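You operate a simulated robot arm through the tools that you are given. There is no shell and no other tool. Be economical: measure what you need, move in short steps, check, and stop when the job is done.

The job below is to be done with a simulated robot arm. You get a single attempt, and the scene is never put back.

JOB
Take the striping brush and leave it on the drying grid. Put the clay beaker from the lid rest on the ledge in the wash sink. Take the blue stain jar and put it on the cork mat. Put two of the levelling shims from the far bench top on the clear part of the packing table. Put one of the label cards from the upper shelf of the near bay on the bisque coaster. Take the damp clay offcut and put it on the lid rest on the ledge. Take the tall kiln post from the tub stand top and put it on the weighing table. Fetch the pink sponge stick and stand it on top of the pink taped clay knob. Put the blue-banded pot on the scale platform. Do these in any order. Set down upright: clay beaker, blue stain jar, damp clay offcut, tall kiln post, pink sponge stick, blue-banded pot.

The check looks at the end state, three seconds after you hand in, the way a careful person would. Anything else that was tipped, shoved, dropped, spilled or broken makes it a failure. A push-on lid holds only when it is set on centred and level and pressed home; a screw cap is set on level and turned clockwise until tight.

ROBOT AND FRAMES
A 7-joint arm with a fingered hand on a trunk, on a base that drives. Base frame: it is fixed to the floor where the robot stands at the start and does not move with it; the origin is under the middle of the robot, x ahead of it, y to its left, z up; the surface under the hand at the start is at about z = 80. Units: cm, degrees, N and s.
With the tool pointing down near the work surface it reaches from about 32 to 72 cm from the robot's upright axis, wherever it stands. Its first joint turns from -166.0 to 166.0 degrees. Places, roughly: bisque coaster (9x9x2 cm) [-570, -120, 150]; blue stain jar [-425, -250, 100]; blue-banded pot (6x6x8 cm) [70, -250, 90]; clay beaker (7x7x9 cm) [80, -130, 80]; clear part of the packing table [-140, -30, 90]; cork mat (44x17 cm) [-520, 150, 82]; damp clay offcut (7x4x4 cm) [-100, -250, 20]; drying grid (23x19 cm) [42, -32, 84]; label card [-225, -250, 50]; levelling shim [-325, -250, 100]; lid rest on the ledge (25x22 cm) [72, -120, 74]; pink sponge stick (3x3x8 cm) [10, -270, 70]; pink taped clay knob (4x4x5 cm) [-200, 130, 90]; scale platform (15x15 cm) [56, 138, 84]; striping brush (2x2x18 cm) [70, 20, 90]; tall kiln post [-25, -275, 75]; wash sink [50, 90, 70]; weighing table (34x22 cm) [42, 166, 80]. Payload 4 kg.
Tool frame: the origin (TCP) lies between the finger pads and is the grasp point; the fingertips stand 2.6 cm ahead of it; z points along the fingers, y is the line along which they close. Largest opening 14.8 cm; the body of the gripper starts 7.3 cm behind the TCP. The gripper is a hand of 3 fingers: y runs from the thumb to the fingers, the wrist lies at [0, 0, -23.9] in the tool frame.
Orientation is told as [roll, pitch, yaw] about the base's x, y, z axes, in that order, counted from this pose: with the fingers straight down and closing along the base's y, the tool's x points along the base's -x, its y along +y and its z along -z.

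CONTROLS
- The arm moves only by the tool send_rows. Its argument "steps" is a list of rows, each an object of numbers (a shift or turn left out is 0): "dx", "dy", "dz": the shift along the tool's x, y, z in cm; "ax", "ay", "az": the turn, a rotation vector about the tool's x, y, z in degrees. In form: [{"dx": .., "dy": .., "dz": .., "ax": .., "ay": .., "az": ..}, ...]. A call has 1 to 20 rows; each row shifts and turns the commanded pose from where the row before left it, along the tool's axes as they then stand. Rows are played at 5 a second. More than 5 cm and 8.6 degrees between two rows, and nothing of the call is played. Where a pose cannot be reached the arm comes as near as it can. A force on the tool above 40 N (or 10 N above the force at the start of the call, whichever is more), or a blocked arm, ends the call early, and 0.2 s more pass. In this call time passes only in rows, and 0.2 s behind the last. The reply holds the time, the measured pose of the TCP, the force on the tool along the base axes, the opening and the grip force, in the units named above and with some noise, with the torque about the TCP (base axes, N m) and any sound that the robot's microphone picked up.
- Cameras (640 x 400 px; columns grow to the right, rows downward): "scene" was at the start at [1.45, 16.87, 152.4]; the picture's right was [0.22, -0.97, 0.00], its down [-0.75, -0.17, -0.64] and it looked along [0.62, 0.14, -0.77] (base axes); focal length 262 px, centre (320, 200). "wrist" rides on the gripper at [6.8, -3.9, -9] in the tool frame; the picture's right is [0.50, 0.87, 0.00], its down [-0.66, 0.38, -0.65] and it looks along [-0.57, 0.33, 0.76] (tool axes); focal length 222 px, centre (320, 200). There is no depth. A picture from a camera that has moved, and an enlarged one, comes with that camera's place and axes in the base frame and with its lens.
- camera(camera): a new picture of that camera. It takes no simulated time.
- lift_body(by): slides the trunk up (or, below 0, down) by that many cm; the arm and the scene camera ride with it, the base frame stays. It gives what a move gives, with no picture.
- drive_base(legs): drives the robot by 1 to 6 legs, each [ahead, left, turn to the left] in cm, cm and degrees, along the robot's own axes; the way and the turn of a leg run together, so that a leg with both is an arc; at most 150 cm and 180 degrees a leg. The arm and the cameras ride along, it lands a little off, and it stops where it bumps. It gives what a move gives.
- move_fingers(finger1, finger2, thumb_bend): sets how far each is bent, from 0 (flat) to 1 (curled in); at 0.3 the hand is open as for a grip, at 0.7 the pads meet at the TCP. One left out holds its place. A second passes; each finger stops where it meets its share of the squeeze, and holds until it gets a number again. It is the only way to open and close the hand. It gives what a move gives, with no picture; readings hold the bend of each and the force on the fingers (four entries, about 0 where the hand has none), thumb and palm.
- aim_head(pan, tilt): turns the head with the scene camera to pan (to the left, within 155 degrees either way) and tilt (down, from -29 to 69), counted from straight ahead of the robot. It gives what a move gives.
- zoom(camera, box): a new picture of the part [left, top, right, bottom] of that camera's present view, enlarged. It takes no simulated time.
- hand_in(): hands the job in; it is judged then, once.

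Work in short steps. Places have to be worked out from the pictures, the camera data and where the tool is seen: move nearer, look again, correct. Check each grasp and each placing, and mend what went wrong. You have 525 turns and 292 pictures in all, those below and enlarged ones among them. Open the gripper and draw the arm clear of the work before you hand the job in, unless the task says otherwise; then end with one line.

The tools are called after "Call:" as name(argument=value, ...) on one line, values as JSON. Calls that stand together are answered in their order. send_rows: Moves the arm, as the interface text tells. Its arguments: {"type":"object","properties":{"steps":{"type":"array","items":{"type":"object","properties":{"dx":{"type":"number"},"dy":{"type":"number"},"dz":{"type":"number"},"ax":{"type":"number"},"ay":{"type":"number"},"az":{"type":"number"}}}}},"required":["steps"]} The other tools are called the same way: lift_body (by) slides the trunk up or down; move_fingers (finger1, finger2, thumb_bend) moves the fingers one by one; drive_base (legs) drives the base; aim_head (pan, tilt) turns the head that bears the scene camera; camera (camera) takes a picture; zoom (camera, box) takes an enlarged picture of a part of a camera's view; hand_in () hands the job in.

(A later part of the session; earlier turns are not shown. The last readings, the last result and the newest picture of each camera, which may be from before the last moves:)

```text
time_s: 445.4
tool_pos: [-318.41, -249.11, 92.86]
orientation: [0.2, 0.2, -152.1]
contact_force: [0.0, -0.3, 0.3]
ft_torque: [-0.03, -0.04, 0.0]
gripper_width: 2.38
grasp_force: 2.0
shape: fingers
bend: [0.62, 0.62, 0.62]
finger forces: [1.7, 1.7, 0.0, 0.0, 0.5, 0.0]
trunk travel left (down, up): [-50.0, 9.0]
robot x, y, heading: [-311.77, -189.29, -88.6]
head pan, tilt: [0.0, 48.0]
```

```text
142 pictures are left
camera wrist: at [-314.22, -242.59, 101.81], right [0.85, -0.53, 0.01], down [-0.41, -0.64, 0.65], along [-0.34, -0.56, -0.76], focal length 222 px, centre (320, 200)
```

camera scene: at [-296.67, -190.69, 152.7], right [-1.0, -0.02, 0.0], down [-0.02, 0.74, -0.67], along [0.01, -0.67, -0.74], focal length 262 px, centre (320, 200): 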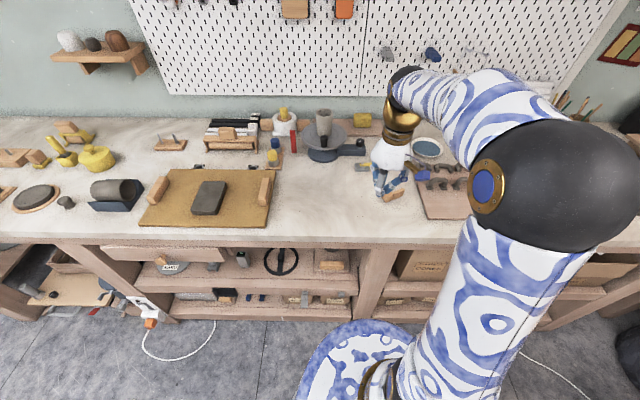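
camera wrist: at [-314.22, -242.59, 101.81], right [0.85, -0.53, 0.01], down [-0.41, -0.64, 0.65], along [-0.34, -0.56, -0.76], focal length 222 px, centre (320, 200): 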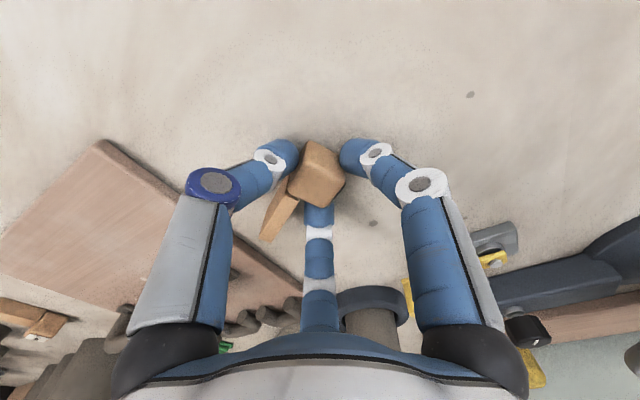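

Block end is captured by all three. Tighten and lift slowly with checks.

Call:
move_fingers(finger1=0.7, finger2=0.7, thumb_bend=0.72)

Call:
send_rows(steps=[{"dz": -1.5}, {"dz": -2}])

Call:
camera(camera="wrist")

```text
time_s: 446.4
tool_pos: [-318.38, -249.2, 92.81]
orientation: [0.3, 0.2, -152.1]
contact_force: [-0.1, -1.1, 0.3]
ft_torque: [-0.02, 0.02, 0.0]
gripper_width: 1.43
grasp_force: 9.6
shape: fingers
bend: [0.63, 0.62, 0.68]
finger forces: [5.7, 6.2, 0.0, 0.0, 6.2, 0.0]
trunk travel left (down, up): [-50.0, 9.0]
robot x, y, heading: [-311.96, -188.97, -88.6]
head pan, tilt: [0.0, 48.0]
```

```text
time_s: 447.0
tool_pos: [-318.54, -249.32, 96.21]
orientation: [0.3, 0.2, -152.1]
contact_force: [0.3, 0.5, -0.2]
ft_torque: [0.01, 0.01, 0.01]
gripper_width: 1.43
grasp_force: 8.5
shape: fingers
bend: [0.63, 0.62, 0.68]
finger forces: [5.9, 6.3, 0.1, 0.0, 6.0, 0.0]
trunk travel left (down, up): [-50.0, 9.0]
robot x, y, heading: [-311.65, -189.04, -88.9]
head pan, tilt: [0.0, 48.0]
```

```text
141 pictures are left
camera wrist: at [-314.35, -242.65, 105.23], right [0.85, -0.53, 0.01], down [-0.41, -0.64, 0.65], along [-0.34, -0.56, -0.76], focal length 222 px, centre (320, 200)
```

wrist: 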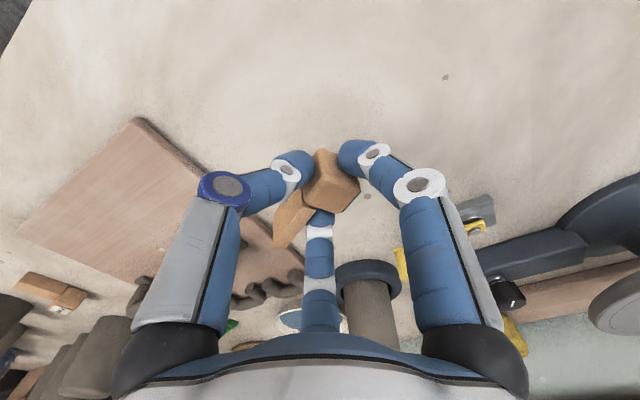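

Stable grip. Raise and retract gently, rotating back, and check the grip before driving.

Call:
send_rows(steps=[{"dz": -3}, {"dz": -3}, {"dz": -3}, {"dz": -2, "az": -7}, {"az": -7}, {"az": -7}, {"az": -7}, {"az": -7}, {"az": -7}, {"az": -7}, {"az": -7}, {"az": -7}, {"dx": 3}, {"dx": 3}, {"dx": 3}, {"dx": 3}])

Call:
camera(camera="wrist")

```text
time_s: 450.4
tool_pos: [-318.68, -237.11, 107.25]
orientation: [0.4, -0.1, -89.1]
contact_force: [-0.1, 0.0, -0.9]
ft_torque: [0.0, -0.01, 0.01]
gripper_width: 1.36
grasp_force: 8.7
shape: fingers
bend: [0.63, 0.62, 0.69]
finger forces: [5.7, 6.9, 0.0, 0.1, 5.7, 0.1]
trunk travel left (down, up): [-50.0, 9.0]
robot x, y, heading: [-311.7, -189.28, -88.9]
head pan, tilt: [0.0, 48.0]
```

```text
140 pictures are left
camera wrist: at [-322.71, -230.49, 116.26], right [0.86, 0.51, 0.0], down [0.39, -0.65, 0.66], along [0.34, -0.56, -0.75], focal length 222 px, centre (320, 200)
```

wrist: 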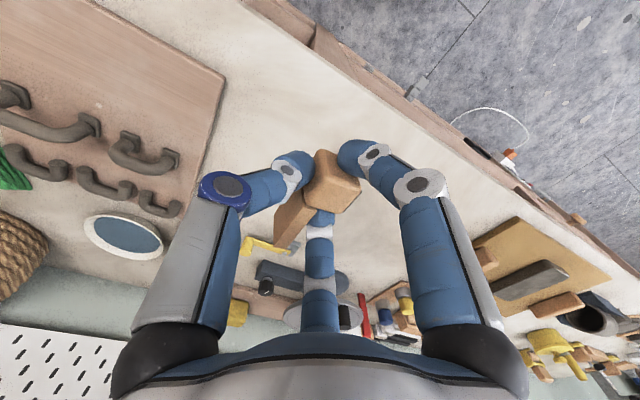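

Still firm. Drive to the packing table.

Call:
drive_base(legs=[[0, 104, 0], [0, 0, 89], [0, 142, 0]])

Call:
aim_head(pan=0, tilt=40)

Call:
camera(camera="wrist")

```text
time_s: 466.1
tool_pos: [-155.84, -56.2, 107.22]
orientation: [0.3, -0.1, -2.7]
contact_force: [-0.9, 0.1, -0.6]
ft_torque: [0.0, -0.01, -0.02]
gripper_width: 1.37
grasp_force: 9.3
shape: fingers
bend: [0.63, 0.62, 0.69]
finger forces: [5.5, 6.7, 0.0, 0.0, 5.8, 0.0]
trunk travel left (down, up): [-50.0, 9.0]
robot x, y, heading: [-203.23, -46.35, -2.5]
head pan, tilt: [0.0, 48.0]
```

```text
time_s: 466.8
tool_pos: [-155.74, -56.29, 107.29]
orientation: [0.3, -0.1, -2.7]
contact_force: [0.8, -0.2, 0.1]
ft_torque: [-0.01, 0.03, 0.01]
gripper_width: 1.35
grasp_force: 9.1
shape: fingers
bend: [0.63, 0.62, 0.69]
finger forces: [5.4, 6.6, 0.0, 0.0, 5.7, 0.0]
trunk travel left (down, up): [-50.0, 9.0]
robot x, y, heading: [-203.04, -46.51, -2.5]
head pan, tilt: [0.0, 40.0]
```

```text
139 pictures are left
camera wrist: at [-162.64, -59.98, 116.26], right [-0.46, 0.89, 0.0], down [0.67, 0.34, 0.66], along [0.58, 0.3, -0.75], focal length 222 px, centre (320, 200)
```

wrist: 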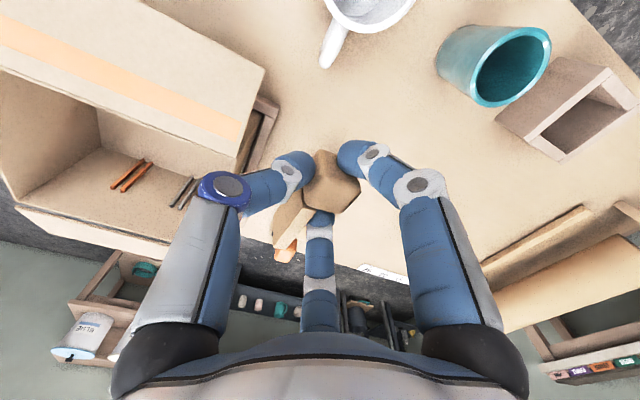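

Call:
send_rows(steps=[{"dx": -2, "dy": 4}, {"dx": -2, "dy": 4}, {"dx": -2, "dy": 4}, {"dx": -2, "dy": 4}, {"dx": -1.6, "dy": 3.8}, {"dz": 4}, {"dz": 4}])

Call:
camera(camera="wrist")

```text
time_s: 468.4
tool_pos: [-145.27, -37.11, 99.57]
orientation: [0.3, 0.0, -2.7]
contact_force: [1.0, -0.9, 0.1]
ft_torque: [-0.05, 0.02, 0.01]
gripper_width: 1.31
grasp_force: 9.0
shape: fingers
bend: [0.63, 0.62, 0.69]
finger forces: [5.4, 6.9, 0.1, 0.1, 5.5, 0.1]
trunk travel left (down, up): [-50.0, 9.0]
robot x, y, heading: [-202.9, -46.47, -2.4]
head pan, tilt: [0.0, 40.0]
```

```text
138 pictures are left
camera wrist: at [-152.05, -40.76, 108.44], right [-0.46, 0.89, 0.0], down [0.67, 0.34, 0.66], along [0.58, 0.3, -0.75], focal length 222 px, centre (320, 200)
```

wrist: 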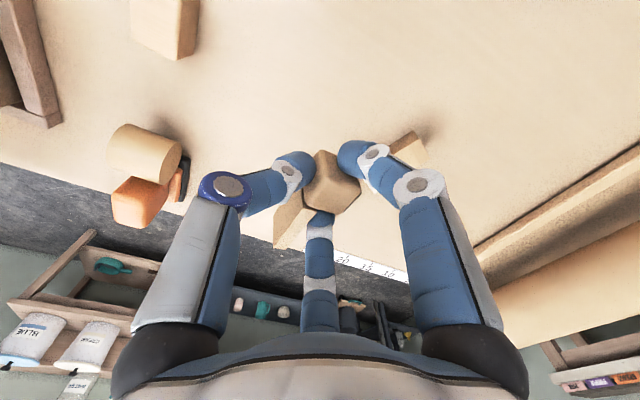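

Call:
send_rows(steps=[{"dz": 3, "dy": -1.5}, {"dz": 3}, {"dz": 2.5}, {"dz": 0.7}, {"dz": 0.5}, {"dz": 0.5}, {"dz": 0.4}, {"dz": 0.4}])

```text
time_s: 470.2
tool_pos: [-145.21, -38.54, 89.11]
orientation: [0.4, -0.8, -2.8]
contact_force: [-3.2, -1.7, 22.7]
ft_torque: [0.13, 0.19, -0.02]
gripper_width: 1.22
grasp_force: 18.4
shape: fingers
bend: [0.63, 0.63, 0.69]
finger forces: [16.2, 12.4, 0.0, 0.0, 8.7, 0.0]
trunk travel left (down, up): [-50.0, 9.0]
robot x, y, heading: [-203.55, -46.34, -2.5]
head pan, tilt: [0.0, 40.0]
stopped in row 8: the force on the tool passed its limit at 43 N (the readings are from after the stop); the commanded pose is now the measured one
```

Contact. Ease up, release and retreat.

Call:
send_rows(steps=[{"dz": -0.5}])

Call:
move_fingers(finger1=0.53, finger2=0.53, thumb_bend=0.55)

Call:
send_rows(steps=[{"dz": -1}, {"dz": -2}, {"dz": -4}, {"dz": -4}, {"dz": -4}, {"dz": -3, "dx": 3}, {"dx": 4}, {"dx": 4}])

Call:
zoom(camera="scene", box=[170, 170, 470, 330])

```text
time_s: 470.6
tool_pos: [-145.27, -38.31, 89.22]
orientation: [0.3, -0.5, -2.8]
contact_force: [-0.3, -0.3, 2.3]
ft_torque: [0.01, -0.02, 0.03]
gripper_width: 1.23
grasp_force: 11.1
shape: fingers
bend: [0.63, 0.63, 0.69]
finger forces: [6.1, 10.2, 0.0, 0.0, 6.1, 0.1]
trunk travel left (down, up): [-50.0, 9.0]
robot x, y, heading: [-203.46, -46.25, -2.3]
head pan, tilt: [0.0, 40.0]
```

```text
time_s: 471.6
tool_pos: [-145.2, -38.37, 89.33]
orientation: [0.3, -0.6, -2.7]
contact_force: [1.5, 0.5, 11.4]
ft_torque: [0.02, 0.12, 0.04]
gripper_width: 4.24
grasp_force: 6.0
shape: fingers
bend: [0.55, 0.53, 0.56]
finger forces: [6.3, 1.5, 0.1, 0.0, 3.9, 0.1]
trunk travel left (down, up): [-50.0, 9.0]
robot x, y, heading: [-203.58, -46.27, -2.3]
head pan, tilt: [0.0, 40.0]
```

```text
time_s: 473.4
tool_pos: [-156.29, -38.03, 107.36]
orientation: [0.4, -0.5, -2.7]
contact_force: [-0.1, 0.1, -1.1]
ft_torque: [0.01, 0.01, -0.03]
gripper_width: 4.88
grasp_force: 0.1
shape: fingers
bend: [0.53, 0.53, 0.55]
finger forces: [0.0, 0.0, 0.0, 0.1, 0.1, 0.0]
trunk travel left (down, up): [-50.0, 9.0]
robot x, y, heading: [-203.6, -46.37, -2.2]
head pan, tilt: [0.0, 40.0]
```

```text
2.13 times, centred on (320, 250) of scene
camera zoom: at [-200.23, -31.26, 153.84], right [-0.04, -1.0, 0.0], down [-0.64, 0.03, -0.77], along [0.77, -0.03, -0.64], focal length 560 px, centre (320, 93)
```

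zoom: 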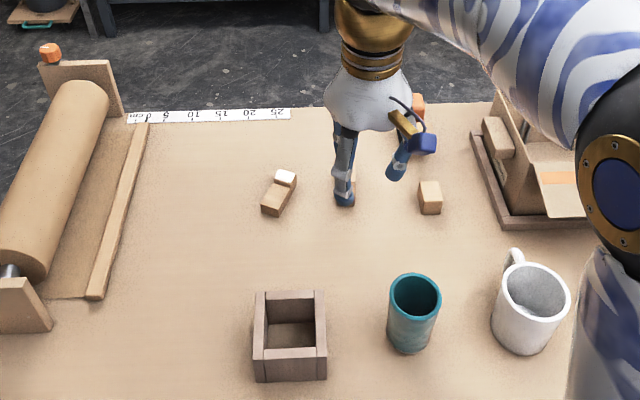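

Call:
send_rows(steps=[{"dx": 3, "ay": 0.5, "dy": -3}, {"dy": -4}, {"dy": -4}])

Call:
zoom(camera="scene", box=[250, 180, 450, 300])

```text
time_s: 474.2
tool_pos: [-159.77, -48.77, 107.55]
orientation: [0.3, 0.0, -2.7]
contact_force: [-0.7, 0.4, 0.1]
ft_torque: [-0.01, 0.02, -0.01]
gripper_width: 4.87
grasp_force: 0.1
shape: fingers
bend: [0.53, 0.53, 0.55]
finger forces: [0.0, 0.0, 0.1, 0.0, 0.1, 0.0]
trunk travel left (down, up): [-50.0, 9.0]
robot x, y, heading: [-203.18, -46.5, -2.4]
head pan, tilt: [0.0, 40.0]
```

```text
3.20 times, centred on (350, 240) of scene
camera zoom: at [-200.17, -31.29, 153.84], right [-0.04, -1.0, 0.0], down [-0.64, 0.03, -0.77], along [0.77, -0.03, -0.64], focal length 839 px, centre (224, 72)
```

zoom: 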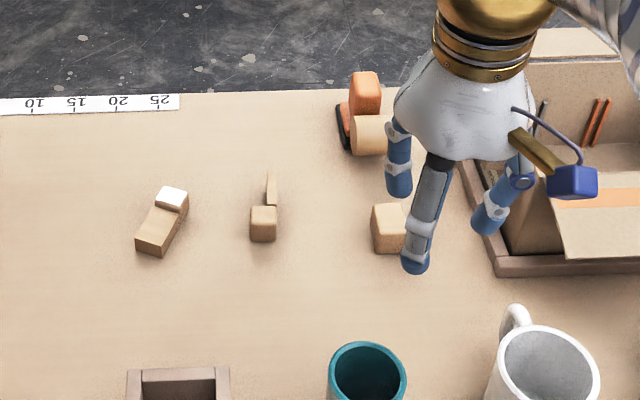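

Both shims lie on the clear part of the table. Next: look at the label cards at the near bay (-225, -250, 50).

Call:
drive_base(legs=[[0, -130, 0], [0, 0, -88], [0, -16, 0]])

Call:
lift_body(by=-40)

Call:
aim_head(pan=0, tilt=35)

Call:
camera(camera="scene")

```text
time_s: 485.4
tool_pos: [-225.86, -217.51, 107.5]
orientation: [0.2, 0.0, -91.0]
contact_force: [-0.8, 0.6, 0.4]
ft_torque: [0.02, -0.04, 0.0]
gripper_width: 4.86
grasp_force: 0.3
shape: fingers
bend: [0.53, 0.53, 0.55]
finger forces: [0.1, 0.1, 0.1, 0.0, 0.1, 0.0]
trunk travel left (down, up): [-50.0, 9.0]
robot x, y, heading: [-224.68, -174.08, -90.7]
head pan, tilt: [0.0, 40.0]
```

```text
time_s: 489.2
tool_pos: [-225.91, -217.51, 67.39]
orientation: [0.3, 0.0, -91.0]
contact_force: [-1.3, 0.1, -0.2]
ft_torque: [0.0, -0.01, -0.01]
gripper_width: 4.86
grasp_force: 0.0
shape: fingers
bend: [0.53, 0.53, 0.55]
finger forces: [0.0, 0.0, 0.2, 0.0, 0.1, 0.0]
trunk travel left (down, up): [-10.0, 49.0]
robot x, y, heading: [-224.83, -173.76, -91.0]
head pan, tilt: [0.0, 40.0]
```

```text
time_s: 489.9
tool_pos: [-225.89, -217.57, 67.52]
orientation: [0.3, 0.0, -91.0]
contact_force: [0.7, 0.2, 0.4]
ft_torque: [-0.01, 0.0, -0.01]
gripper_width: 4.85
grasp_force: 0.1
shape: fingers
bend: [0.53, 0.53, 0.55]
finger forces: [0.1, 0.1, 0.0, 0.0, 0.0, 0.0]
trunk travel left (down, up): [-10.0, 49.0]
robot x, y, heading: [-224.9, -174.28, -90.6]
head pan, tilt: [0.0, 35.0]
```

```text
135 pictures are left
camera scene: at [-209.66, -177.03, 114.59], right [-1.0, 0.01, 0.0], down [0.01, 0.57, -0.82], along [-0.01, -0.82, -0.57], focal length 262 px, centre (320, 200)
```

scene: 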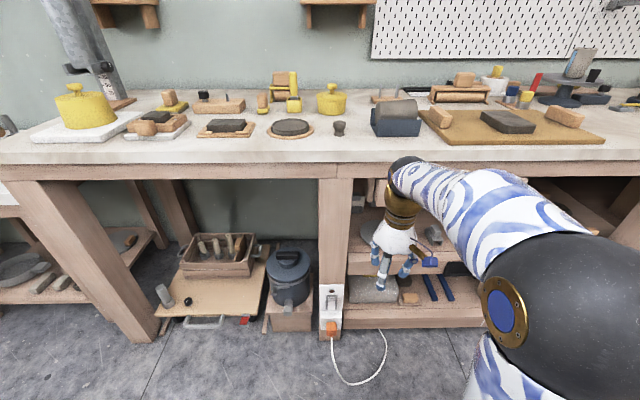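

The shelves of the bay are behind the hand; move the hand aside and zoom in.

Call:
send_rows(steps=[{"dy": 4.5}, {"dy": 4.5}, {"dy": 4.5}, {"dy": 4.5}, {"dy": 4.5}])

Call:
aim_head(pan=-12, tilt=40)

Call:
zoom(camera="scene", box=[200, 100, 520, 300])

```text
time_s: 491.1
tool_pos: [-203.48, -218.01, 67.64]
orientation: [0.3, -0.1, -91.1]
contact_force: [-0.6, 0.2, 0.4]
ft_torque: [-0.01, -0.03, 0.02]
gripper_width: 4.86
grasp_force: 0.1
shape: fingers
bend: [0.53, 0.53, 0.55]
finger forces: [0.0, 0.1, 0.0, 0.1, 0.0, 0.0]
trunk travel left (down, up): [-10.0, 49.0]
robot x, y, heading: [-224.73, -174.27, -90.6]
head pan, tilt: [0.0, 35.0]
```

```text
time_s: 491.8
tool_pos: [-203.47, -218.04, 67.66]
orientation: [0.4, 0.0, -90.9]
contact_force: [-0.2, 0.6, -0.3]
ft_torque: [0.01, -0.01, -0.02]
gripper_width: 4.86
grasp_force: 0.2
shape: fingers
bend: [0.53, 0.53, 0.55]
finger forces: [0.1, 0.1, 0.1, 0.1, 0.1, 0.0]
trunk travel left (down, up): [-10.0, 49.0]
robot x, y, heading: [-224.7, -174.16, -90.7]
head pan, tilt: [-12.0, 40.0]
```

```text
2.00 times, centred on (360, 200) of scene
camera zoom: at [-211.41, -176.52, 113.84], right [-0.98, 0.22, 0.0], down [0.14, 0.63, -0.77], along [-0.17, -0.75, -0.64], focal length 525 px, centre (240, 200)
```

zoom: 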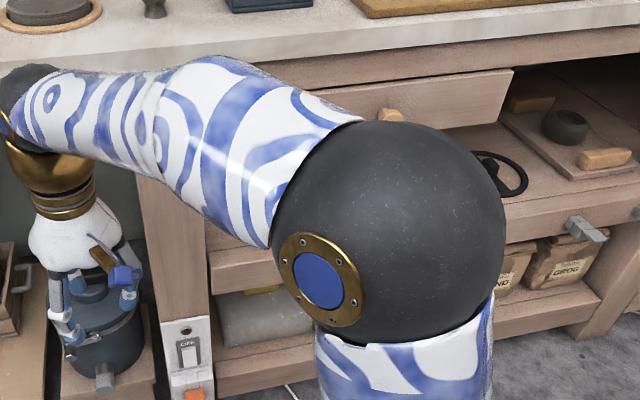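

The elbow blocks the view. I shift the robot right by 40 so the bay is on the camera's free (left) side.

Call:
drive_base(legs=[[10, 0, 0], [0, -38, 0]])

Call:
aim_head(pan=15, tilt=40)

Call:
camera(camera="scene")

```text
time_s: 495.1
tool_pos: [-240.05, -227.32, 67.62]
orientation: [0.8, -0.1, -90.0]
contact_force: [6.9, 1.0, 0.0]
ft_torque: [0.03, 0.6, 0.25]
gripper_width: 4.86
grasp_force: 3.2
shape: fingers
bend: [0.53, 0.53, 0.55]
finger forces: [0.1, 0.0, 0.0, 0.0, 0.0, 6.2]
trunk travel left (down, up): [-10.0, 49.0]
robot x, y, heading: [-262.19, -183.5, -90.3]
head pan, tilt: [-12.0, 40.0]
stopped in leg 2: the force on the tool passed its limit at 46 N (the readings are from after the stop); the commanded pose is now the measured one
```

```text
time_s: 496.0
tool_pos: [-240.15, -227.21, 67.61]
orientation: [0.8, -0.1, -90.0]
contact_force: [10.7, 0.2, -0.8]
ft_torque: [-0.08, 0.93, 0.37]
gripper_width: 4.88
grasp_force: 5.4
shape: fingers
bend: [0.53, 0.53, 0.55]
finger forces: [0.0, 0.1, 0.0, 0.0, 0.0, 10.5]
trunk travel left (down, up): [-10.0, 49.0]
robot x, y, heading: [-262.1, -183.53, -90.5]
head pan, tilt: [15.0, 40.0]
```

```text
133 pictures are left
camera scene: at [-244.93, -185.98, 113.83], right [-0.97, -0.25, 0.0], down [-0.16, 0.62, -0.77], along [0.19, -0.74, -0.64], focal length 262 px, centre (320, 200)
```

scene: 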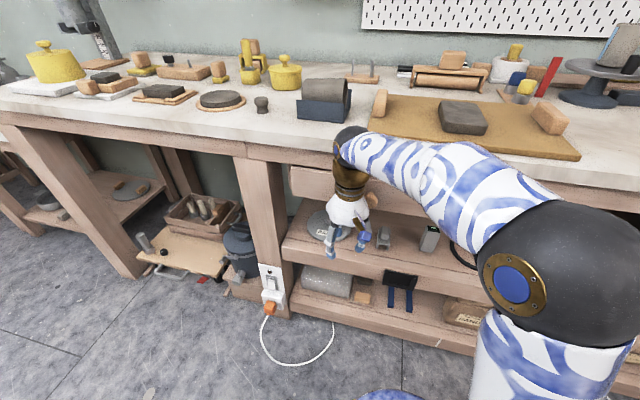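

The hand bumped a drawer knob. Move off it (+x) and back at once.

Call:
send_rows(steps=[{"dy": 2}, {"dy": 1.5}, {"dx": 4}, {"dx": 4}, {"dx": 2}])

Call:
camera(camera="scene")

Call:
zoom(camera="scene", box=[260, 140, 500, 320])

```text
time_s: 497.2
tool_pos: [-236.54, -217.16, 67.72]
orientation: [0.7, -0.2, -90.1]
contact_force: [0.4, 0.3, -0.4]
ft_torque: [0.04, 0.0, -0.01]
gripper_width: 4.86
grasp_force: 0.0
shape: fingers
bend: [0.53, 0.53, 0.55]
finger forces: [0.0, 0.1, 0.0, 0.0, 0.1, 0.1]
trunk travel left (down, up): [-10.0, 49.0]
robot x, y, heading: [-262.15, -183.78, -90.7]
head pan, tilt: [15.0, 40.0]
```

```text
132 pictures are left
camera scene: at [-245.02, -186.0, 113.84], right [-0.97, -0.25, 0.0], down [-0.16, 0.62, -0.77], along [0.19, -0.74, -0.64], focal length 262 px, centre (320, 200)
```

scene: 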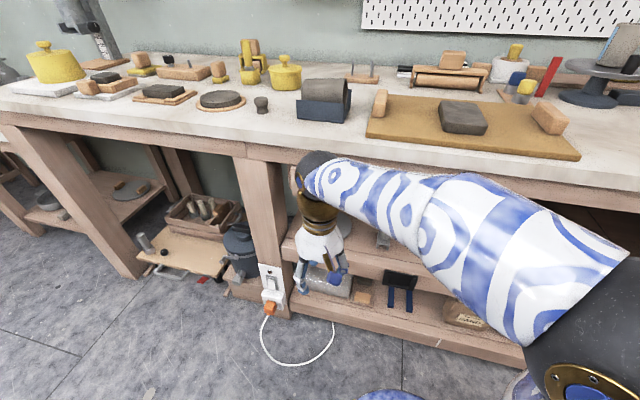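

```text
2.22 times, centred on (380, 230) of scene
camera zoom: at [-245.02, -186.0, 113.84], right [-0.97, -0.25, 0.0], down [-0.16, 0.62, -0.77], along [0.19, -0.74, -0.64], focal length 583 px, centre (187, 133)
```

zoom: 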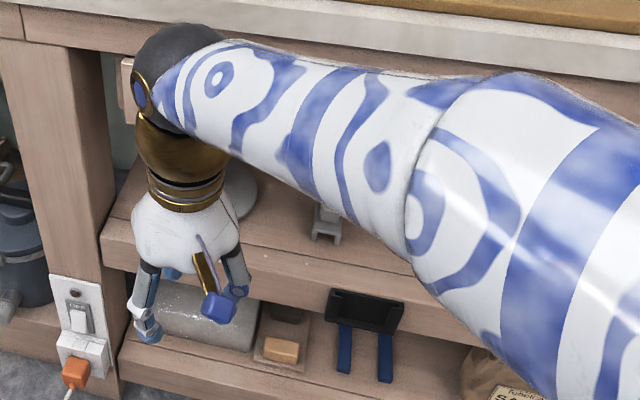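

I raise the trunk, turn the robot to face -x (so the camera side faces the bay), back up to x≈-215, and look left.

Call:
lift_body(by=40)

Call:
drive_base(legs=[[0, 0, -89], [-35, 0, 0]])

Call:
lift_body(by=-45)

Call:
aim_head(pan=85, tilt=35)

Call:
camera(camera="scene")

```text
time_s: 501.0
tool_pos: [-236.52, -217.22, 107.89]
orientation: [0.8, -0.1, -90.1]
contact_force: [-0.5, 0.1, -1.0]
ft_torque: [0.03, -0.03, 0.0]
gripper_width: 4.85
grasp_force: 0.1
shape: fingers
bend: [0.53, 0.53, 0.55]
finger forces: [0.0, 0.0, 0.0, 0.0, 0.0, 0.0]
trunk travel left (down, up): [-50.0, 9.0]
robot x, y, heading: [-262.35, -183.74, -90.5]
head pan, tilt: [15.0, 40.0]
```

```text
time_s: 507.1
tool_pos: [-259.69, -209.63, 107.78]
orientation: [0.8, 0.0, -178.3]
contact_force: [0.5, -0.6, -0.2]
ft_torque: [0.01, 0.03, 0.02]
gripper_width: 4.86
grasp_force: 0.0
shape: fingers
bend: [0.53, 0.53, 0.55]
finger forces: [0.0, 0.0, 0.0, 0.0, 0.1, 0.0]
trunk travel left (down, up): [-50.0, 9.0]
robot x, y, heading: [-226.56, -183.09, -178.7]
head pan, tilt: [15.0, 40.0]
```

```text
refused: -45 is not a number from -40 to 40
```

```text
time_s: 508.5
tool_pos: [-259.6, -209.56, 107.73]
orientation: [0.8, 0.0, -178.4]
contact_force: [0.9, 0.5, -0.2]
ft_torque: [0.0, -0.03, -0.03]
gripper_width: 4.86
grasp_force: 0.1
shape: fingers
bend: [0.53, 0.53, 0.55]
finger forces: [0.0, 0.1, 0.0, 0.0, 0.0, 0.1]
trunk travel left (down, up): [-50.0, 9.0]
robot x, y, heading: [-226.95, -182.92, -179.0]
head pan, tilt: [85.0, 35.0]
```

```text
130 pictures are left
camera scene: at [-221.14, -206.72, 154.59], right [-1.0, 0.07, 0.0], down [0.04, 0.57, -0.82], along [-0.06, -0.82, -0.57], focal length 262 px, centre (320, 200)
```

scene: 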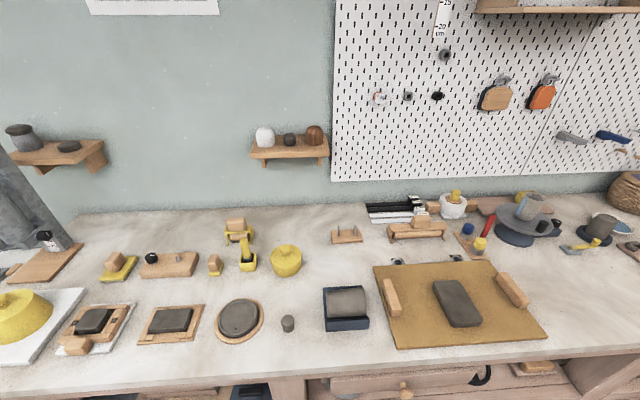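

Call:
lift_body(by=-40)

Call:
aim_head(pan=95, tilt=45)

Call:
camera(camera="scene")

```text
time_s: 512.3
tool_pos: [-259.57, -209.54, 67.91]
orientation: [0.8, -0.1, -178.5]
contact_force: [0.1, 0.8, -0.5]
ft_torque: [0.0, -0.02, -0.01]
gripper_width: 4.85
grasp_force: 0.1
shape: fingers
bend: [0.53, 0.53, 0.55]
finger forces: [0.0, 0.0, 0.1, 0.0, 0.0, 0.0]
trunk travel left (down, up): [-10.0, 49.0]
robot x, y, heading: [-226.92, -183.14, -179.2]
head pan, tilt: [85.0, 35.0]
```

```text
time_s: 513.0
tool_pos: [-259.74, -209.67, 67.8]
orientation: [0.9, -0.2, -178.5]
contact_force: [0.6, -0.3, -0.3]
ft_torque: [0.01, 0.02, 0.0]
gripper_width: 4.87
grasp_force: 0.0
shape: fingers
bend: [0.53, 0.53, 0.55]
finger forces: [0.1, 0.1, 0.0, 0.1, 0.0, 0.0]
trunk travel left (down, up): [-10.0, 49.0]
robot x, y, heading: [-226.98, -182.91, -178.9]
head pan, tilt: [95.0, 45.0]
```

```text
129 pictures are left
camera scene: at [-219.68, -206.01, 113.12], right [-0.99, -0.11, 0.0], down [-0.08, 0.7, -0.71], along [0.08, -0.7, -0.71], focal length 262 px, centre (320, 200)
```

scene: 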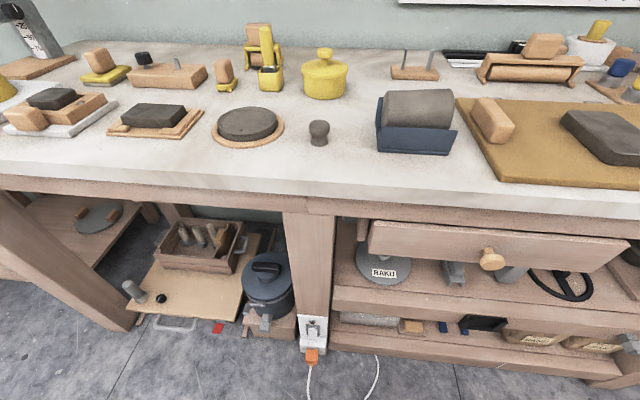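

A "RAKU" card lies on a grey disc on the upper shelf. Zoom in.

Call:
zoom(camera="scene", box=[330, 210, 490, 310])

Call:
zoom(camera="scene", box=[480, 210, 640, 310])

```text
4.00 times, centred on (410, 260) of scene
camera zoom: at [-219.68, -206.01, 113.12], right [-0.99, -0.11, 0.0], down [-0.08, 0.7, -0.71], along [0.08, -0.7, -0.71], focal length 1049 px, centre (-40, -40)
```

zoom: 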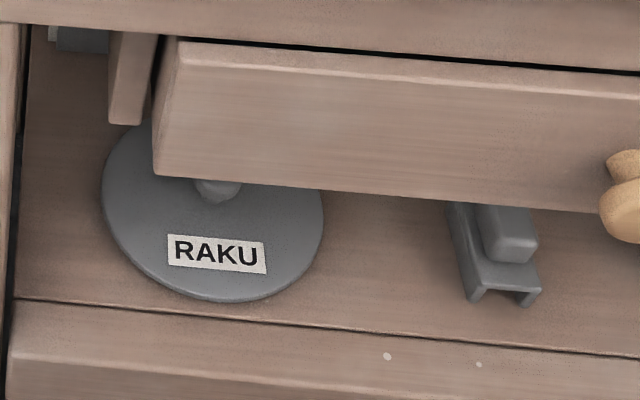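

```text
4.00 times, centred on (560, 260) of scene
camera zoom: at [-219.68, -206.01, 113.12], right [-0.99, -0.11, 0.0], down [-0.08, 0.7, -0.71], along [0.08, -0.7, -0.71], focal length 1049 px, centre (-640, -40)
```

zoom: 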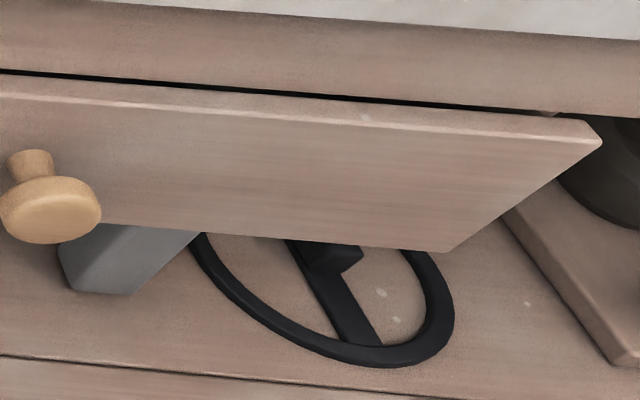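

The disc looks like a lid with a printed label. I back away and lower more to look deeper under the drawer for label cards.

Call:
drive_base(legs=[[0, -18, 0]])

Call:
lift_body(by=-10)

Call:
aim_head(pan=90, tilt=38)

Call:
zoom(camera="scene", box=[200, 120, 520, 320])

```text
time_s: 514.6
tool_pos: [-259.99, -191.47, 67.76]
orientation: [0.7, -0.1, -178.2]
contact_force: [0.5, 0.3, -0.5]
ft_torque: [-0.02, 0.01, 0.02]
gripper_width: 4.85
grasp_force: 0.1
shape: fingers
bend: [0.53, 0.53, 0.55]
finger forces: [0.0, 0.0, 0.1, 0.1, 0.0, 0.0]
trunk travel left (down, up): [-10.0, 49.0]
robot x, y, heading: [-227.25, -164.99, -178.9]
head pan, tilt: [95.0, 45.0]
```

```text
time_s: 515.9
tool_pos: [-260.02, -191.44, 57.72]
orientation: [0.8, -0.3, -178.3]
contact_force: [-0.1, -0.3, -0.2]
ft_torque: [-0.02, -0.02, -0.02]
gripper_width: 4.85
grasp_force: 0.0
shape: fingers
bend: [0.53, 0.53, 0.55]
finger forces: [0.0, 0.0, 0.1, 0.1, 0.0, 0.0]
trunk travel left (down, up): [0.0, 59.0]
robot x, y, heading: [-227.28, -165.0, -178.5]
head pan, tilt: [95.0, 45.0]
```

```text
time_s: 516.6
tool_pos: [-259.97, -191.54, 57.88]
orientation: [0.7, -0.1, -178.3]
contact_force: [0.2, -0.2, -1.5]
ft_torque: [0.01, -0.01, 0.0]
gripper_width: 4.86
grasp_force: 0.1
shape: fingers
bend: [0.53, 0.53, 0.55]
finger forces: [0.1, 0.0, 0.0, 0.0, 0.1, 0.0]
trunk travel left (down, up): [0.0, 59.0]
robot x, y, heading: [-226.89, -164.47, -179.1]
head pan, tilt: [90.0, 38.0]
```

```text
2.00 times, centred on (360, 220) of scene
camera zoom: at [-220.71, -188.42, 104.14], right [-1.0, -0.02, 0.0], down [-0.01, 0.62, -0.79], along [0.02, -0.79, -0.62], focal length 525 px, centre (240, 160)
```

zoom: 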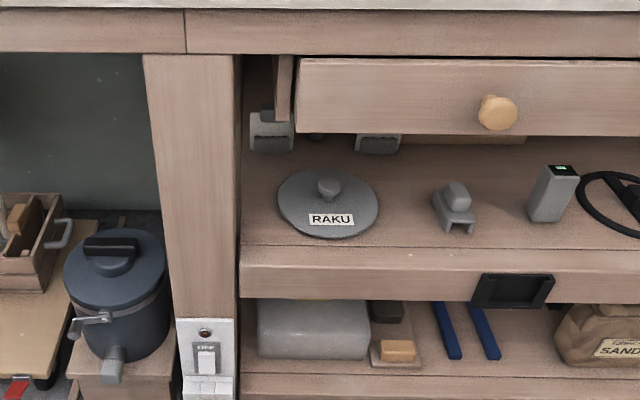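

Call:
zoom(camera="scene", box=[315, 165, 415, 245])

Call:
zoom(camera="scene", box=[400, 165, 600, 290])

```text
5.00 times, centred on (365, 205) of scene
camera zoom: at [-220.71, -188.42, 104.14], right [-1.0, -0.02, 0.0], down [-0.01, 0.62, -0.79], along [0.02, -0.79, -0.62], focal length 1312 px, centre (95, 175)
```

zoom: 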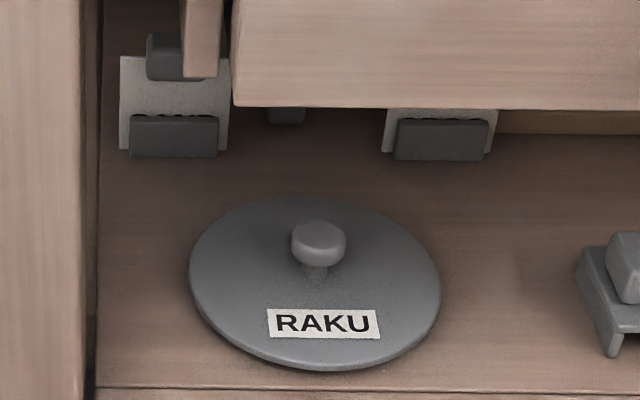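

```text
3.20 times, centred on (500, 228) of scene
camera zoom: at [-220.71, -188.42, 104.14], right [-1.0, -0.02, 0.0], down [-0.01, 0.62, -0.79], along [0.02, -0.79, -0.62], focal length 839 px, centre (-256, 112)
```

zoom: 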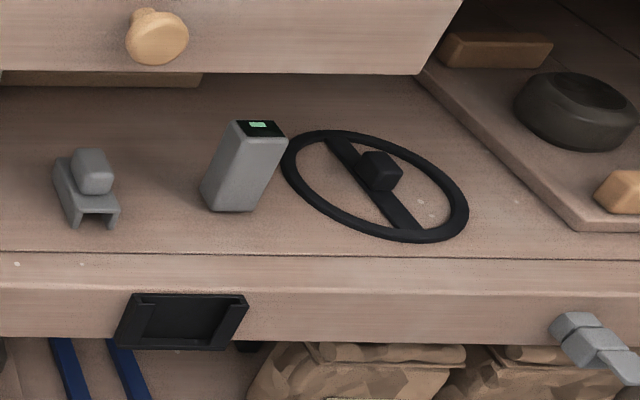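

At the back of that shelf stand two light cards in dark holders near (-224, -253) and (-240, -254) — these match the given place. I turn to face the bench and use the wrist camera at shelf level.

Call:
drive_base(legs=[[0, 0, 89], [0, -12, 0]])

Call:
lift_body(by=10)

Call:
send_rows(steps=[{"dy": -4.5}, {"dy": -4.5}, {"dy": -4.5}, {"dy": -4.5}, {"dy": -4.5}, {"dy": -4.5}, {"dy": -4.5}])

```text
time_s: 521.6
tool_pos: [-212.8, -197.87, 57.74]
orientation: [0.8, -0.1, -88.3]
contact_force: [0.0, 0.1, -0.2]
ft_torque: [-0.03, 0.01, 0.0]
gripper_width: 4.85
grasp_force: 0.1
shape: fingers
bend: [0.53, 0.53, 0.55]
finger forces: [0.1, 0.0, 0.0, 0.0, 0.0, 0.0]
trunk travel left (down, up): [0.0, 59.0]
robot x, y, heading: [-239.46, -165.3, -88.9]
head pan, tilt: [90.0, 38.0]
```

```text
time_s: 523.0
tool_pos: [-212.76, -197.92, 67.88]
orientation: [0.8, -0.1, -88.3]
contact_force: [-0.6, -0.1, 0.0]
ft_torque: [0.01, 0.01, 0.0]
gripper_width: 4.86
grasp_force: 0.1
shape: fingers
bend: [0.53, 0.53, 0.55]
finger forces: [0.0, 0.1, 0.1, 0.1, 0.0, 0.0]
trunk travel left (down, up): [-10.0, 49.0]
robot x, y, heading: [-239.43, -165.1, -88.6]
head pan, tilt: [90.0, 38.0]
```

```text
time_s: 524.6
tool_pos: [-244.15, -198.7, 67.4]
orientation: [0.8, -0.1, -88.2]
contact_force: [-0.4, -0.5, -0.6]
ft_torque: [-0.02, -0.02, -0.02]
gripper_width: 4.87
grasp_force: 0.0
shape: fingers
bend: [0.53, 0.53, 0.55]
finger forces: [0.0, 0.1, 0.0, 0.0, 0.1, 0.0]
trunk travel left (down, up): [-10.0, 49.0]
robot x, y, heading: [-239.53, -165.21, -88.5]
head pan, tilt: [90.0, 38.0]
```

Call:
send_rows(steps=[{"dx": -4}, {"dx": -4}, {"dx": -4}, {"dx": -4}, {"ay": -7.5}, {"ay": -7.5}, {"ay": -7.5}, {"ay": -7.5}, {"ay": -7.5}, {"ay": -7.5}])

Call:
camera(camera="wrist")

```text
time_s: 526.8
tool_pos: [-243.65, -214.84, 67.4]
orientation: [1.1, -45.0, -89.2]
contact_force: [0.2, 0.2, -0.3]
ft_torque: [0.0, 0.02, 0.01]
gripper_width: 4.87
grasp_force: 0.1
shape: fingers
bend: [0.53, 0.53, 0.55]
finger forces: [0.0, 0.0, 0.0, 0.1, 0.0, 0.0]
trunk travel left (down, up): [-10.0, 49.0]
robot x, y, heading: [-239.29, -165.17, -88.6]
head pan, tilt: [90.0, 38.0]
```

```text
123 pictures are left
camera wrist: at [-247.79, -203.88, 68.83], right [0.86, 0.38, -0.34], down [0.37, 0.01, 0.93], along [0.36, -0.93, -0.13], focal length 222 px, centre (320, 200)
```

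wrist: 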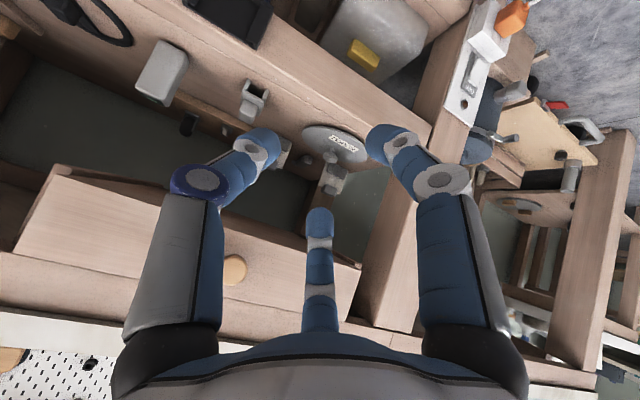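

Call:
zoom(camera="wrist", box=[230, 80, 400, 210])

```text
3.08 times, centred on (315, 145) of wrist
camera zoom: at [-247.79, -203.88, 68.83], right [0.86, 0.38, -0.34], down [0.37, 0.01, 0.93], along [0.36, -0.93, -0.13], focal length 684 px, centre (335, 369)
```

zoom: 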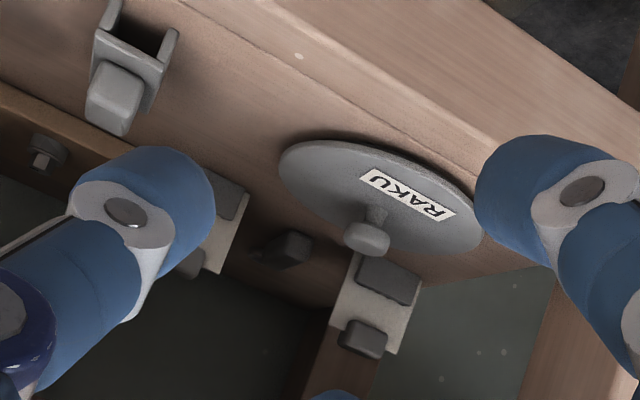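

The cards are plates with a dark pinch block on the upper front. For a horizontal grasp I need the camera on top, so I test rolling the hand 180° about its axis here in free space.

Call:
send_rows(steps=[{"az": 8.4}, {"az": 8.4}, {"az": 8.4}, {"az": 8.4}, {"az": 8.4}, {"az": 8.4}, {"az": 8.4}, {"az": 8.4}, {"az": 8.4}, {"az": 8.4}, {"az": 8.4}, {"az": 8.4}, {"az": 8.4}, {"az": 8.4}, {"az": 8.4}, {"az": 8.4}, {"az": 8.4}, {"az": 8.4}, {"az": 8.4}, {"az": 8.4}])

```text
time_s: 531.0
tool_pos: [-243.79, -214.84, 67.28]
orientation: [10.5, 44.1, 107.7]
contact_force: [-0.5, 0.1, -0.4]
ft_torque: [0.02, 0.03, -0.02]
gripper_width: 4.85
grasp_force: 0.0
shape: fingers
bend: [0.53, 0.53, 0.55]
finger forces: [0.0, 0.1, 0.1, 0.0, 0.1, 0.0]
trunk travel left (down, up): [-10.0, 49.0]
robot x, y, heading: [-239.46, -165.12, -88.8]
head pan, tilt: [90.0, 38.0]
```

The roll works. Finish it and pitch to horizontal; then look from above-front.

Call:
send_rows(steps=[{"az": 6}, {"az": 6}, {"ay": 7.5}, {"ay": 7.5}, {"ay": 7.5}, {"ay": 7.5}, {"ay": 7.5}, {"ay": 7.5}])

Call:
camera(camera="wrist")

```text
time_s: 532.8
tool_pos: [-243.5, -219.39, 69.13]
orientation: [-20.8, 82.8, 73.3]
contact_force: [0.3, 0.2, -0.1]
ft_torque: [0.01, -0.01, 0.02]
gripper_width: 4.89
grasp_force: 0.0
shape: fingers
bend: [0.53, 0.53, 0.55]
finger forces: [0.1, 0.0, 0.0, 0.1, 0.1, 0.0]
out of reach, approached as far as the arm can: row 3, 4, 6, 7, 8
trunk travel left (down, up): [-10.0, 49.0]
robot x, y, heading: [-239.2, -165.47, -88.4]
head pan, tilt: [90.0, 38.0]
```

```text
121 pictures are left
camera wrist: at [-240.46, -211.07, 76.93], right [-0.88, -0.12, 0.46], down [-0.4, 0.7, -0.59], along [-0.25, -0.7, -0.66], focal length 222 px, centre (320, 200)
```

wrist: 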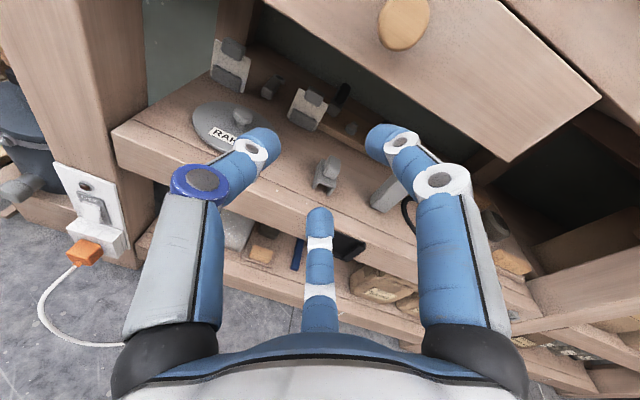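

Great view now. Zoom on the cards.

Call:
zoom(camera="wrist", box=[190, 20, 390, 170])

```text
2.67 times, centred on (290, 95) of wrist
camera zoom: at [-240.46, -211.07, 76.93], right [-0.88, -0.12, 0.46], down [-0.4, 0.7, -0.59], along [-0.25, -0.7, -0.66], focal length 592 px, centre (400, 480)
```

zoom: 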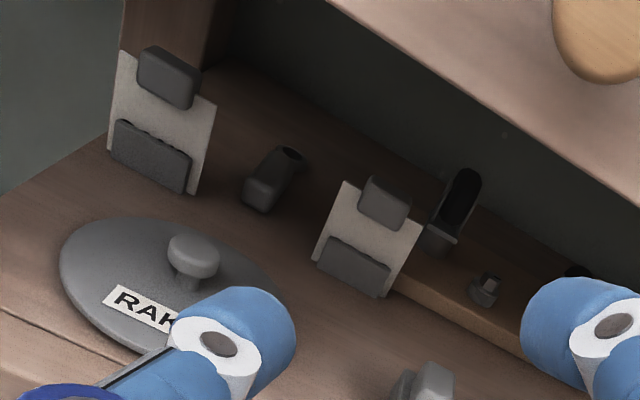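

Card 2 is standing at about (-242, -249.3), 5.5 cm wide, handle block near z≈61. I lower the trunk fully and view the arm posture to check clearance to the drawer knob.

Call:
lift_body(by=-10)

Call:
send_rows(steps=[{"ax": 4, "dx": 1}, {"ax": 4, "dx": 1}, {"dx": 0.5}])

Call:
aim_head(pan=-5, tilt=55)

Call:
camera(camera="scene")

Call:
camera(camera="wrist")

```text
time_s: 534.1
tool_pos: [-243.51, -219.38, 59.05]
orientation: [-20.9, 82.8, 73.3]
contact_force: [-0.8, 0.0, 0.3]
ft_torque: [0.01, -0.05, 0.01]
gripper_width: 4.85
grasp_force: 0.1
shape: fingers
bend: [0.53, 0.53, 0.55]
finger forces: [0.1, 0.0, 0.0, 0.0, 0.0, 0.0]
trunk travel left (down, up): [0.0, 59.0]
robot x, y, heading: [-239.23, -164.88, -88.7]
head pan, tilt: [90.0, 38.0]
```

```text
time_s: 534.9
tool_pos: [-243.47, -219.74, 61.61]
orientation: [-29.1, 82.7, 73.2]
contact_force: [-0.1, -0.6, 0.3]
ft_torque: [0.02, 0.02, 0.03]
gripper_width: 4.87
grasp_force: 0.0
shape: fingers
bend: [0.53, 0.53, 0.55]
finger forces: [0.0, 0.1, 0.0, 0.0, 0.0, 0.0]
trunk travel left (down, up): [0.0, 59.0]
robot x, y, heading: [-239.68, -165.24, -88.9]
head pan, tilt: [90.0, 38.0]
```

```text
time_s: 536.6
tool_pos: [-243.65, -219.7, 61.4]
orientation: [-28.9, 82.7, 73.3]
contact_force: [0.1, -0.3, -1.1]
ft_torque: [-0.03, 0.0, 0.02]
gripper_width: 4.87
grasp_force: 0.1
shape: fingers
bend: [0.53, 0.53, 0.55]
finger forces: [0.0, 0.1, 0.0, 0.1, 0.0, 0.0]
trunk travel left (down, up): [0.0, 59.0]
robot x, y, heading: [-239.69, -164.76, -88.8]
head pan, tilt: [-5.0, 55.0]
```

```text
119 pictures are left
camera scene: at [-224.87, -165.95, 101.77], right [-1.0, 0.06, 0.0], down [0.05, 0.82, -0.57], along [-0.04, -0.57, -0.82], focal length 262 px, centre (320, 200)
```

scene: 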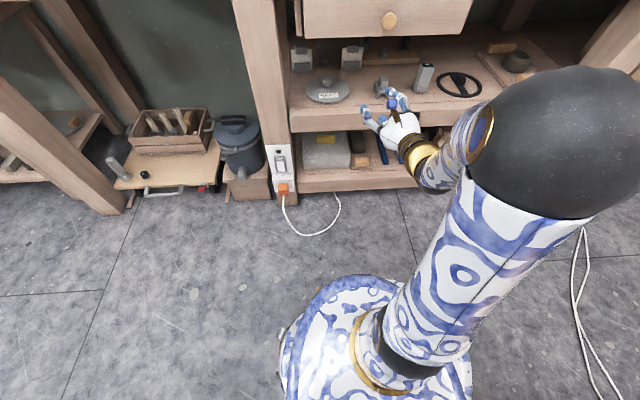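

```text
118 pictures are left
camera wrist: at [-241.84, -211.07, 69.43], right [-0.86, -0.24, 0.44], down [-0.49, 0.64, -0.6], along [-0.14, -0.73, -0.67], focal length 222 px, centre (320, 200)
```

wrist: 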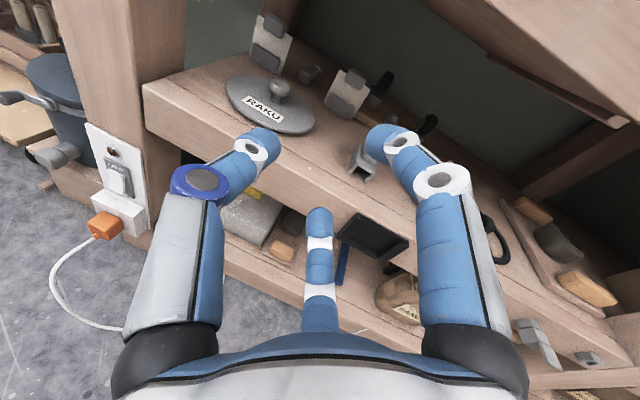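

Forearm clearance looks fine. I shift laterally 4.3 cm, then advance 16 cm toward the card keeping height, and re-check.

Call:
send_rows(steps=[{"dy": 2.2}, {"dy": 2.1}, {"dz": 2.7, "dx": 0.24}, {"dz": 2.7, "dx": 0.24}, {"dz": 2.7, "dx": 0.24}, {"dz": 2.7, "dx": 0.24}, {"dz": 2.7, "dx": 0.24}, {"dz": 2.7, "dx": 0.24}])

Call:
camera(camera="wrist")

Call:
camera(camera="scene")

```text
time_s: 538.4
tool_pos: [-244.22, -236.41, 60.97]
orientation: [-28.9, 82.7, 73.2]
contact_force: [1.9, 0.3, -0.1]
ft_torque: [0.0, 0.0, 0.02]
gripper_width: 4.9
grasp_force: 0.0
shape: fingers
bend: [0.53, 0.53, 0.55]
finger forces: [0.0, 0.0, 0.0, 0.0, 0.0, 0.0]
trunk travel left (down, up): [0.0, 59.0]
robot x, y, heading: [-239.62, -165.14, -88.5]
head pan, tilt: [-5.0, 55.0]
```

```text
117 pictures are left
camera wrist: at [-242.53, -227.79, 68.85], right [-0.86, -0.24, 0.44], down [-0.48, 0.64, -0.6], along [-0.14, -0.73, -0.67], focal length 222 px, centre (320, 200)
```

wrist: 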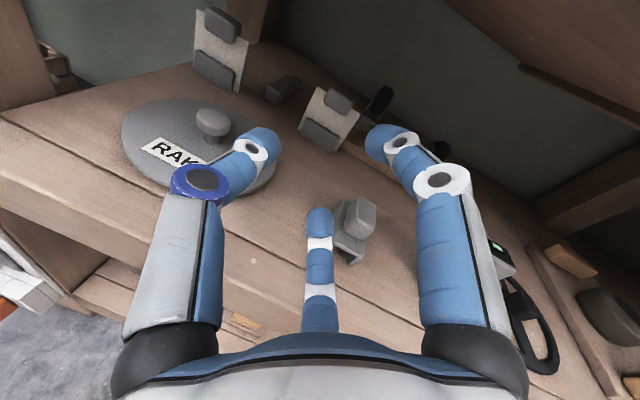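

```text
116 pictures are left
camera scene: at [-224.88, -165.95, 101.78], right [-1.0, 0.06, 0.0], down [0.05, 0.82, -0.57], along [-0.04, -0.57, -0.82], focal length 262 px, centre (320, 200)
```

scene: 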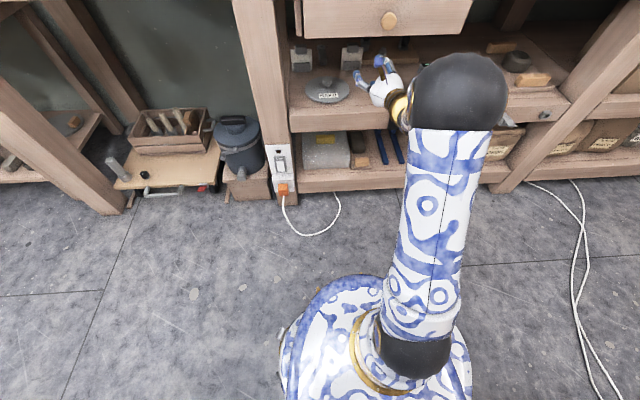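

Handle at about (-242.4, ~-250, 60.8). Advance 8 cm more and re-check.

Call:
send_rows(steps=[{"dz": 2, "dx": 0.25, "dy": 0.25}, {"dz": 2, "dx": 0.25, "dy": 0.25}, {"dz": 2, "dx": 0.25, "dy": 0.25}, {"dz": 2, "dx": 0.25, "dy": 0.25}])

Call:
camera(camera="wrist")

```text
time_s: 539.4
tool_pos: [-243.65, -244.66, 60.8]
orientation: [-29.0, 82.6, 73.2]
contact_force: [-0.6, 0.1, 0.5]
ft_torque: [-0.01, -0.01, -0.01]
gripper_width: 4.88
grasp_force: 0.0
shape: fingers
bend: [0.53, 0.53, 0.55]
finger forces: [0.0, 0.1, 0.1, 0.1, 0.0, 0.0]
trunk travel left (down, up): [0.0, 59.0]
robot x, y, heading: [-238.91, -165.28, -88.7]
head pan, tilt: [-5.0, 55.0]
```

```text
115 pictures are left
camera wrist: at [-241.92, -235.93, 68.96], right [-0.86, -0.24, 0.44], down [-0.49, 0.63, -0.6], along [-0.14, -0.73, -0.67], focal length 222 px, centre (320, 200)
```

wrist: 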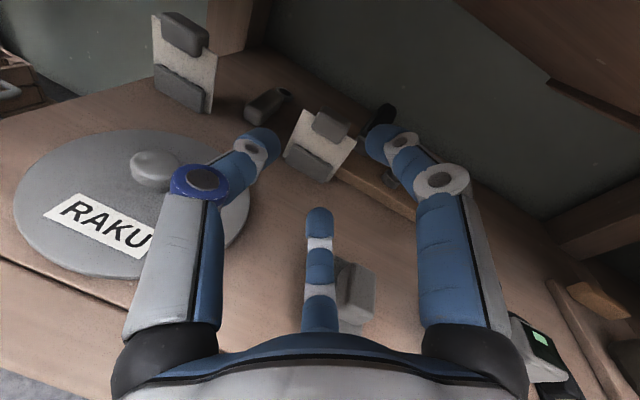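

Card plate at y≈-252, handle ≈(-242.2, -250.5, 62). Raise 1.9, then advance 3 cm.

Call:
send_rows(steps=[{"dx": 1, "dy": -0.15}, {"dx": 0.9, "dy": -0.15}, {"dz": 1.5}, {"dz": 1.5}])

Call:
camera(camera="wrist")

```text
time_s: 540.4
tool_pos: [-242.91, -247.57, 62.23]
orientation: [-28.3, 82.3, 73.9]
contact_force: [-6.0, 15.6, -32.6]
ft_torque: [-4.89, -0.1, 1.01]
gripper_width: 4.9
grasp_force: 0.1
shape: fingers
bend: [0.53, 0.53, 0.55]
finger forces: [0.0, 0.1, 0.0, 0.0, 0.0, 0.1]
trunk travel left (down, up): [0.0, 59.0]
robot x, y, heading: [-239.2, -164.79, -88.8]
head pan, tilt: [-5.0, 55.0]
```

```text
114 pictures are left
camera wrist: at [-241.11, -239.06, 70.08], right [-0.86, -0.24, 0.44], down [-0.48, 0.64, -0.6], along [-0.14, -0.73, -0.67], focal length 222 px, centre (320, 200)
```

wrist: 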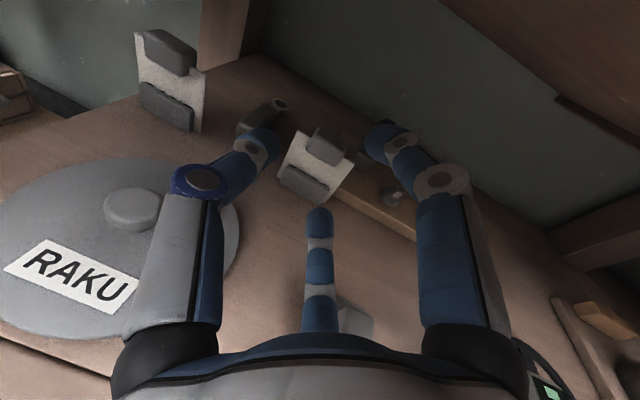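

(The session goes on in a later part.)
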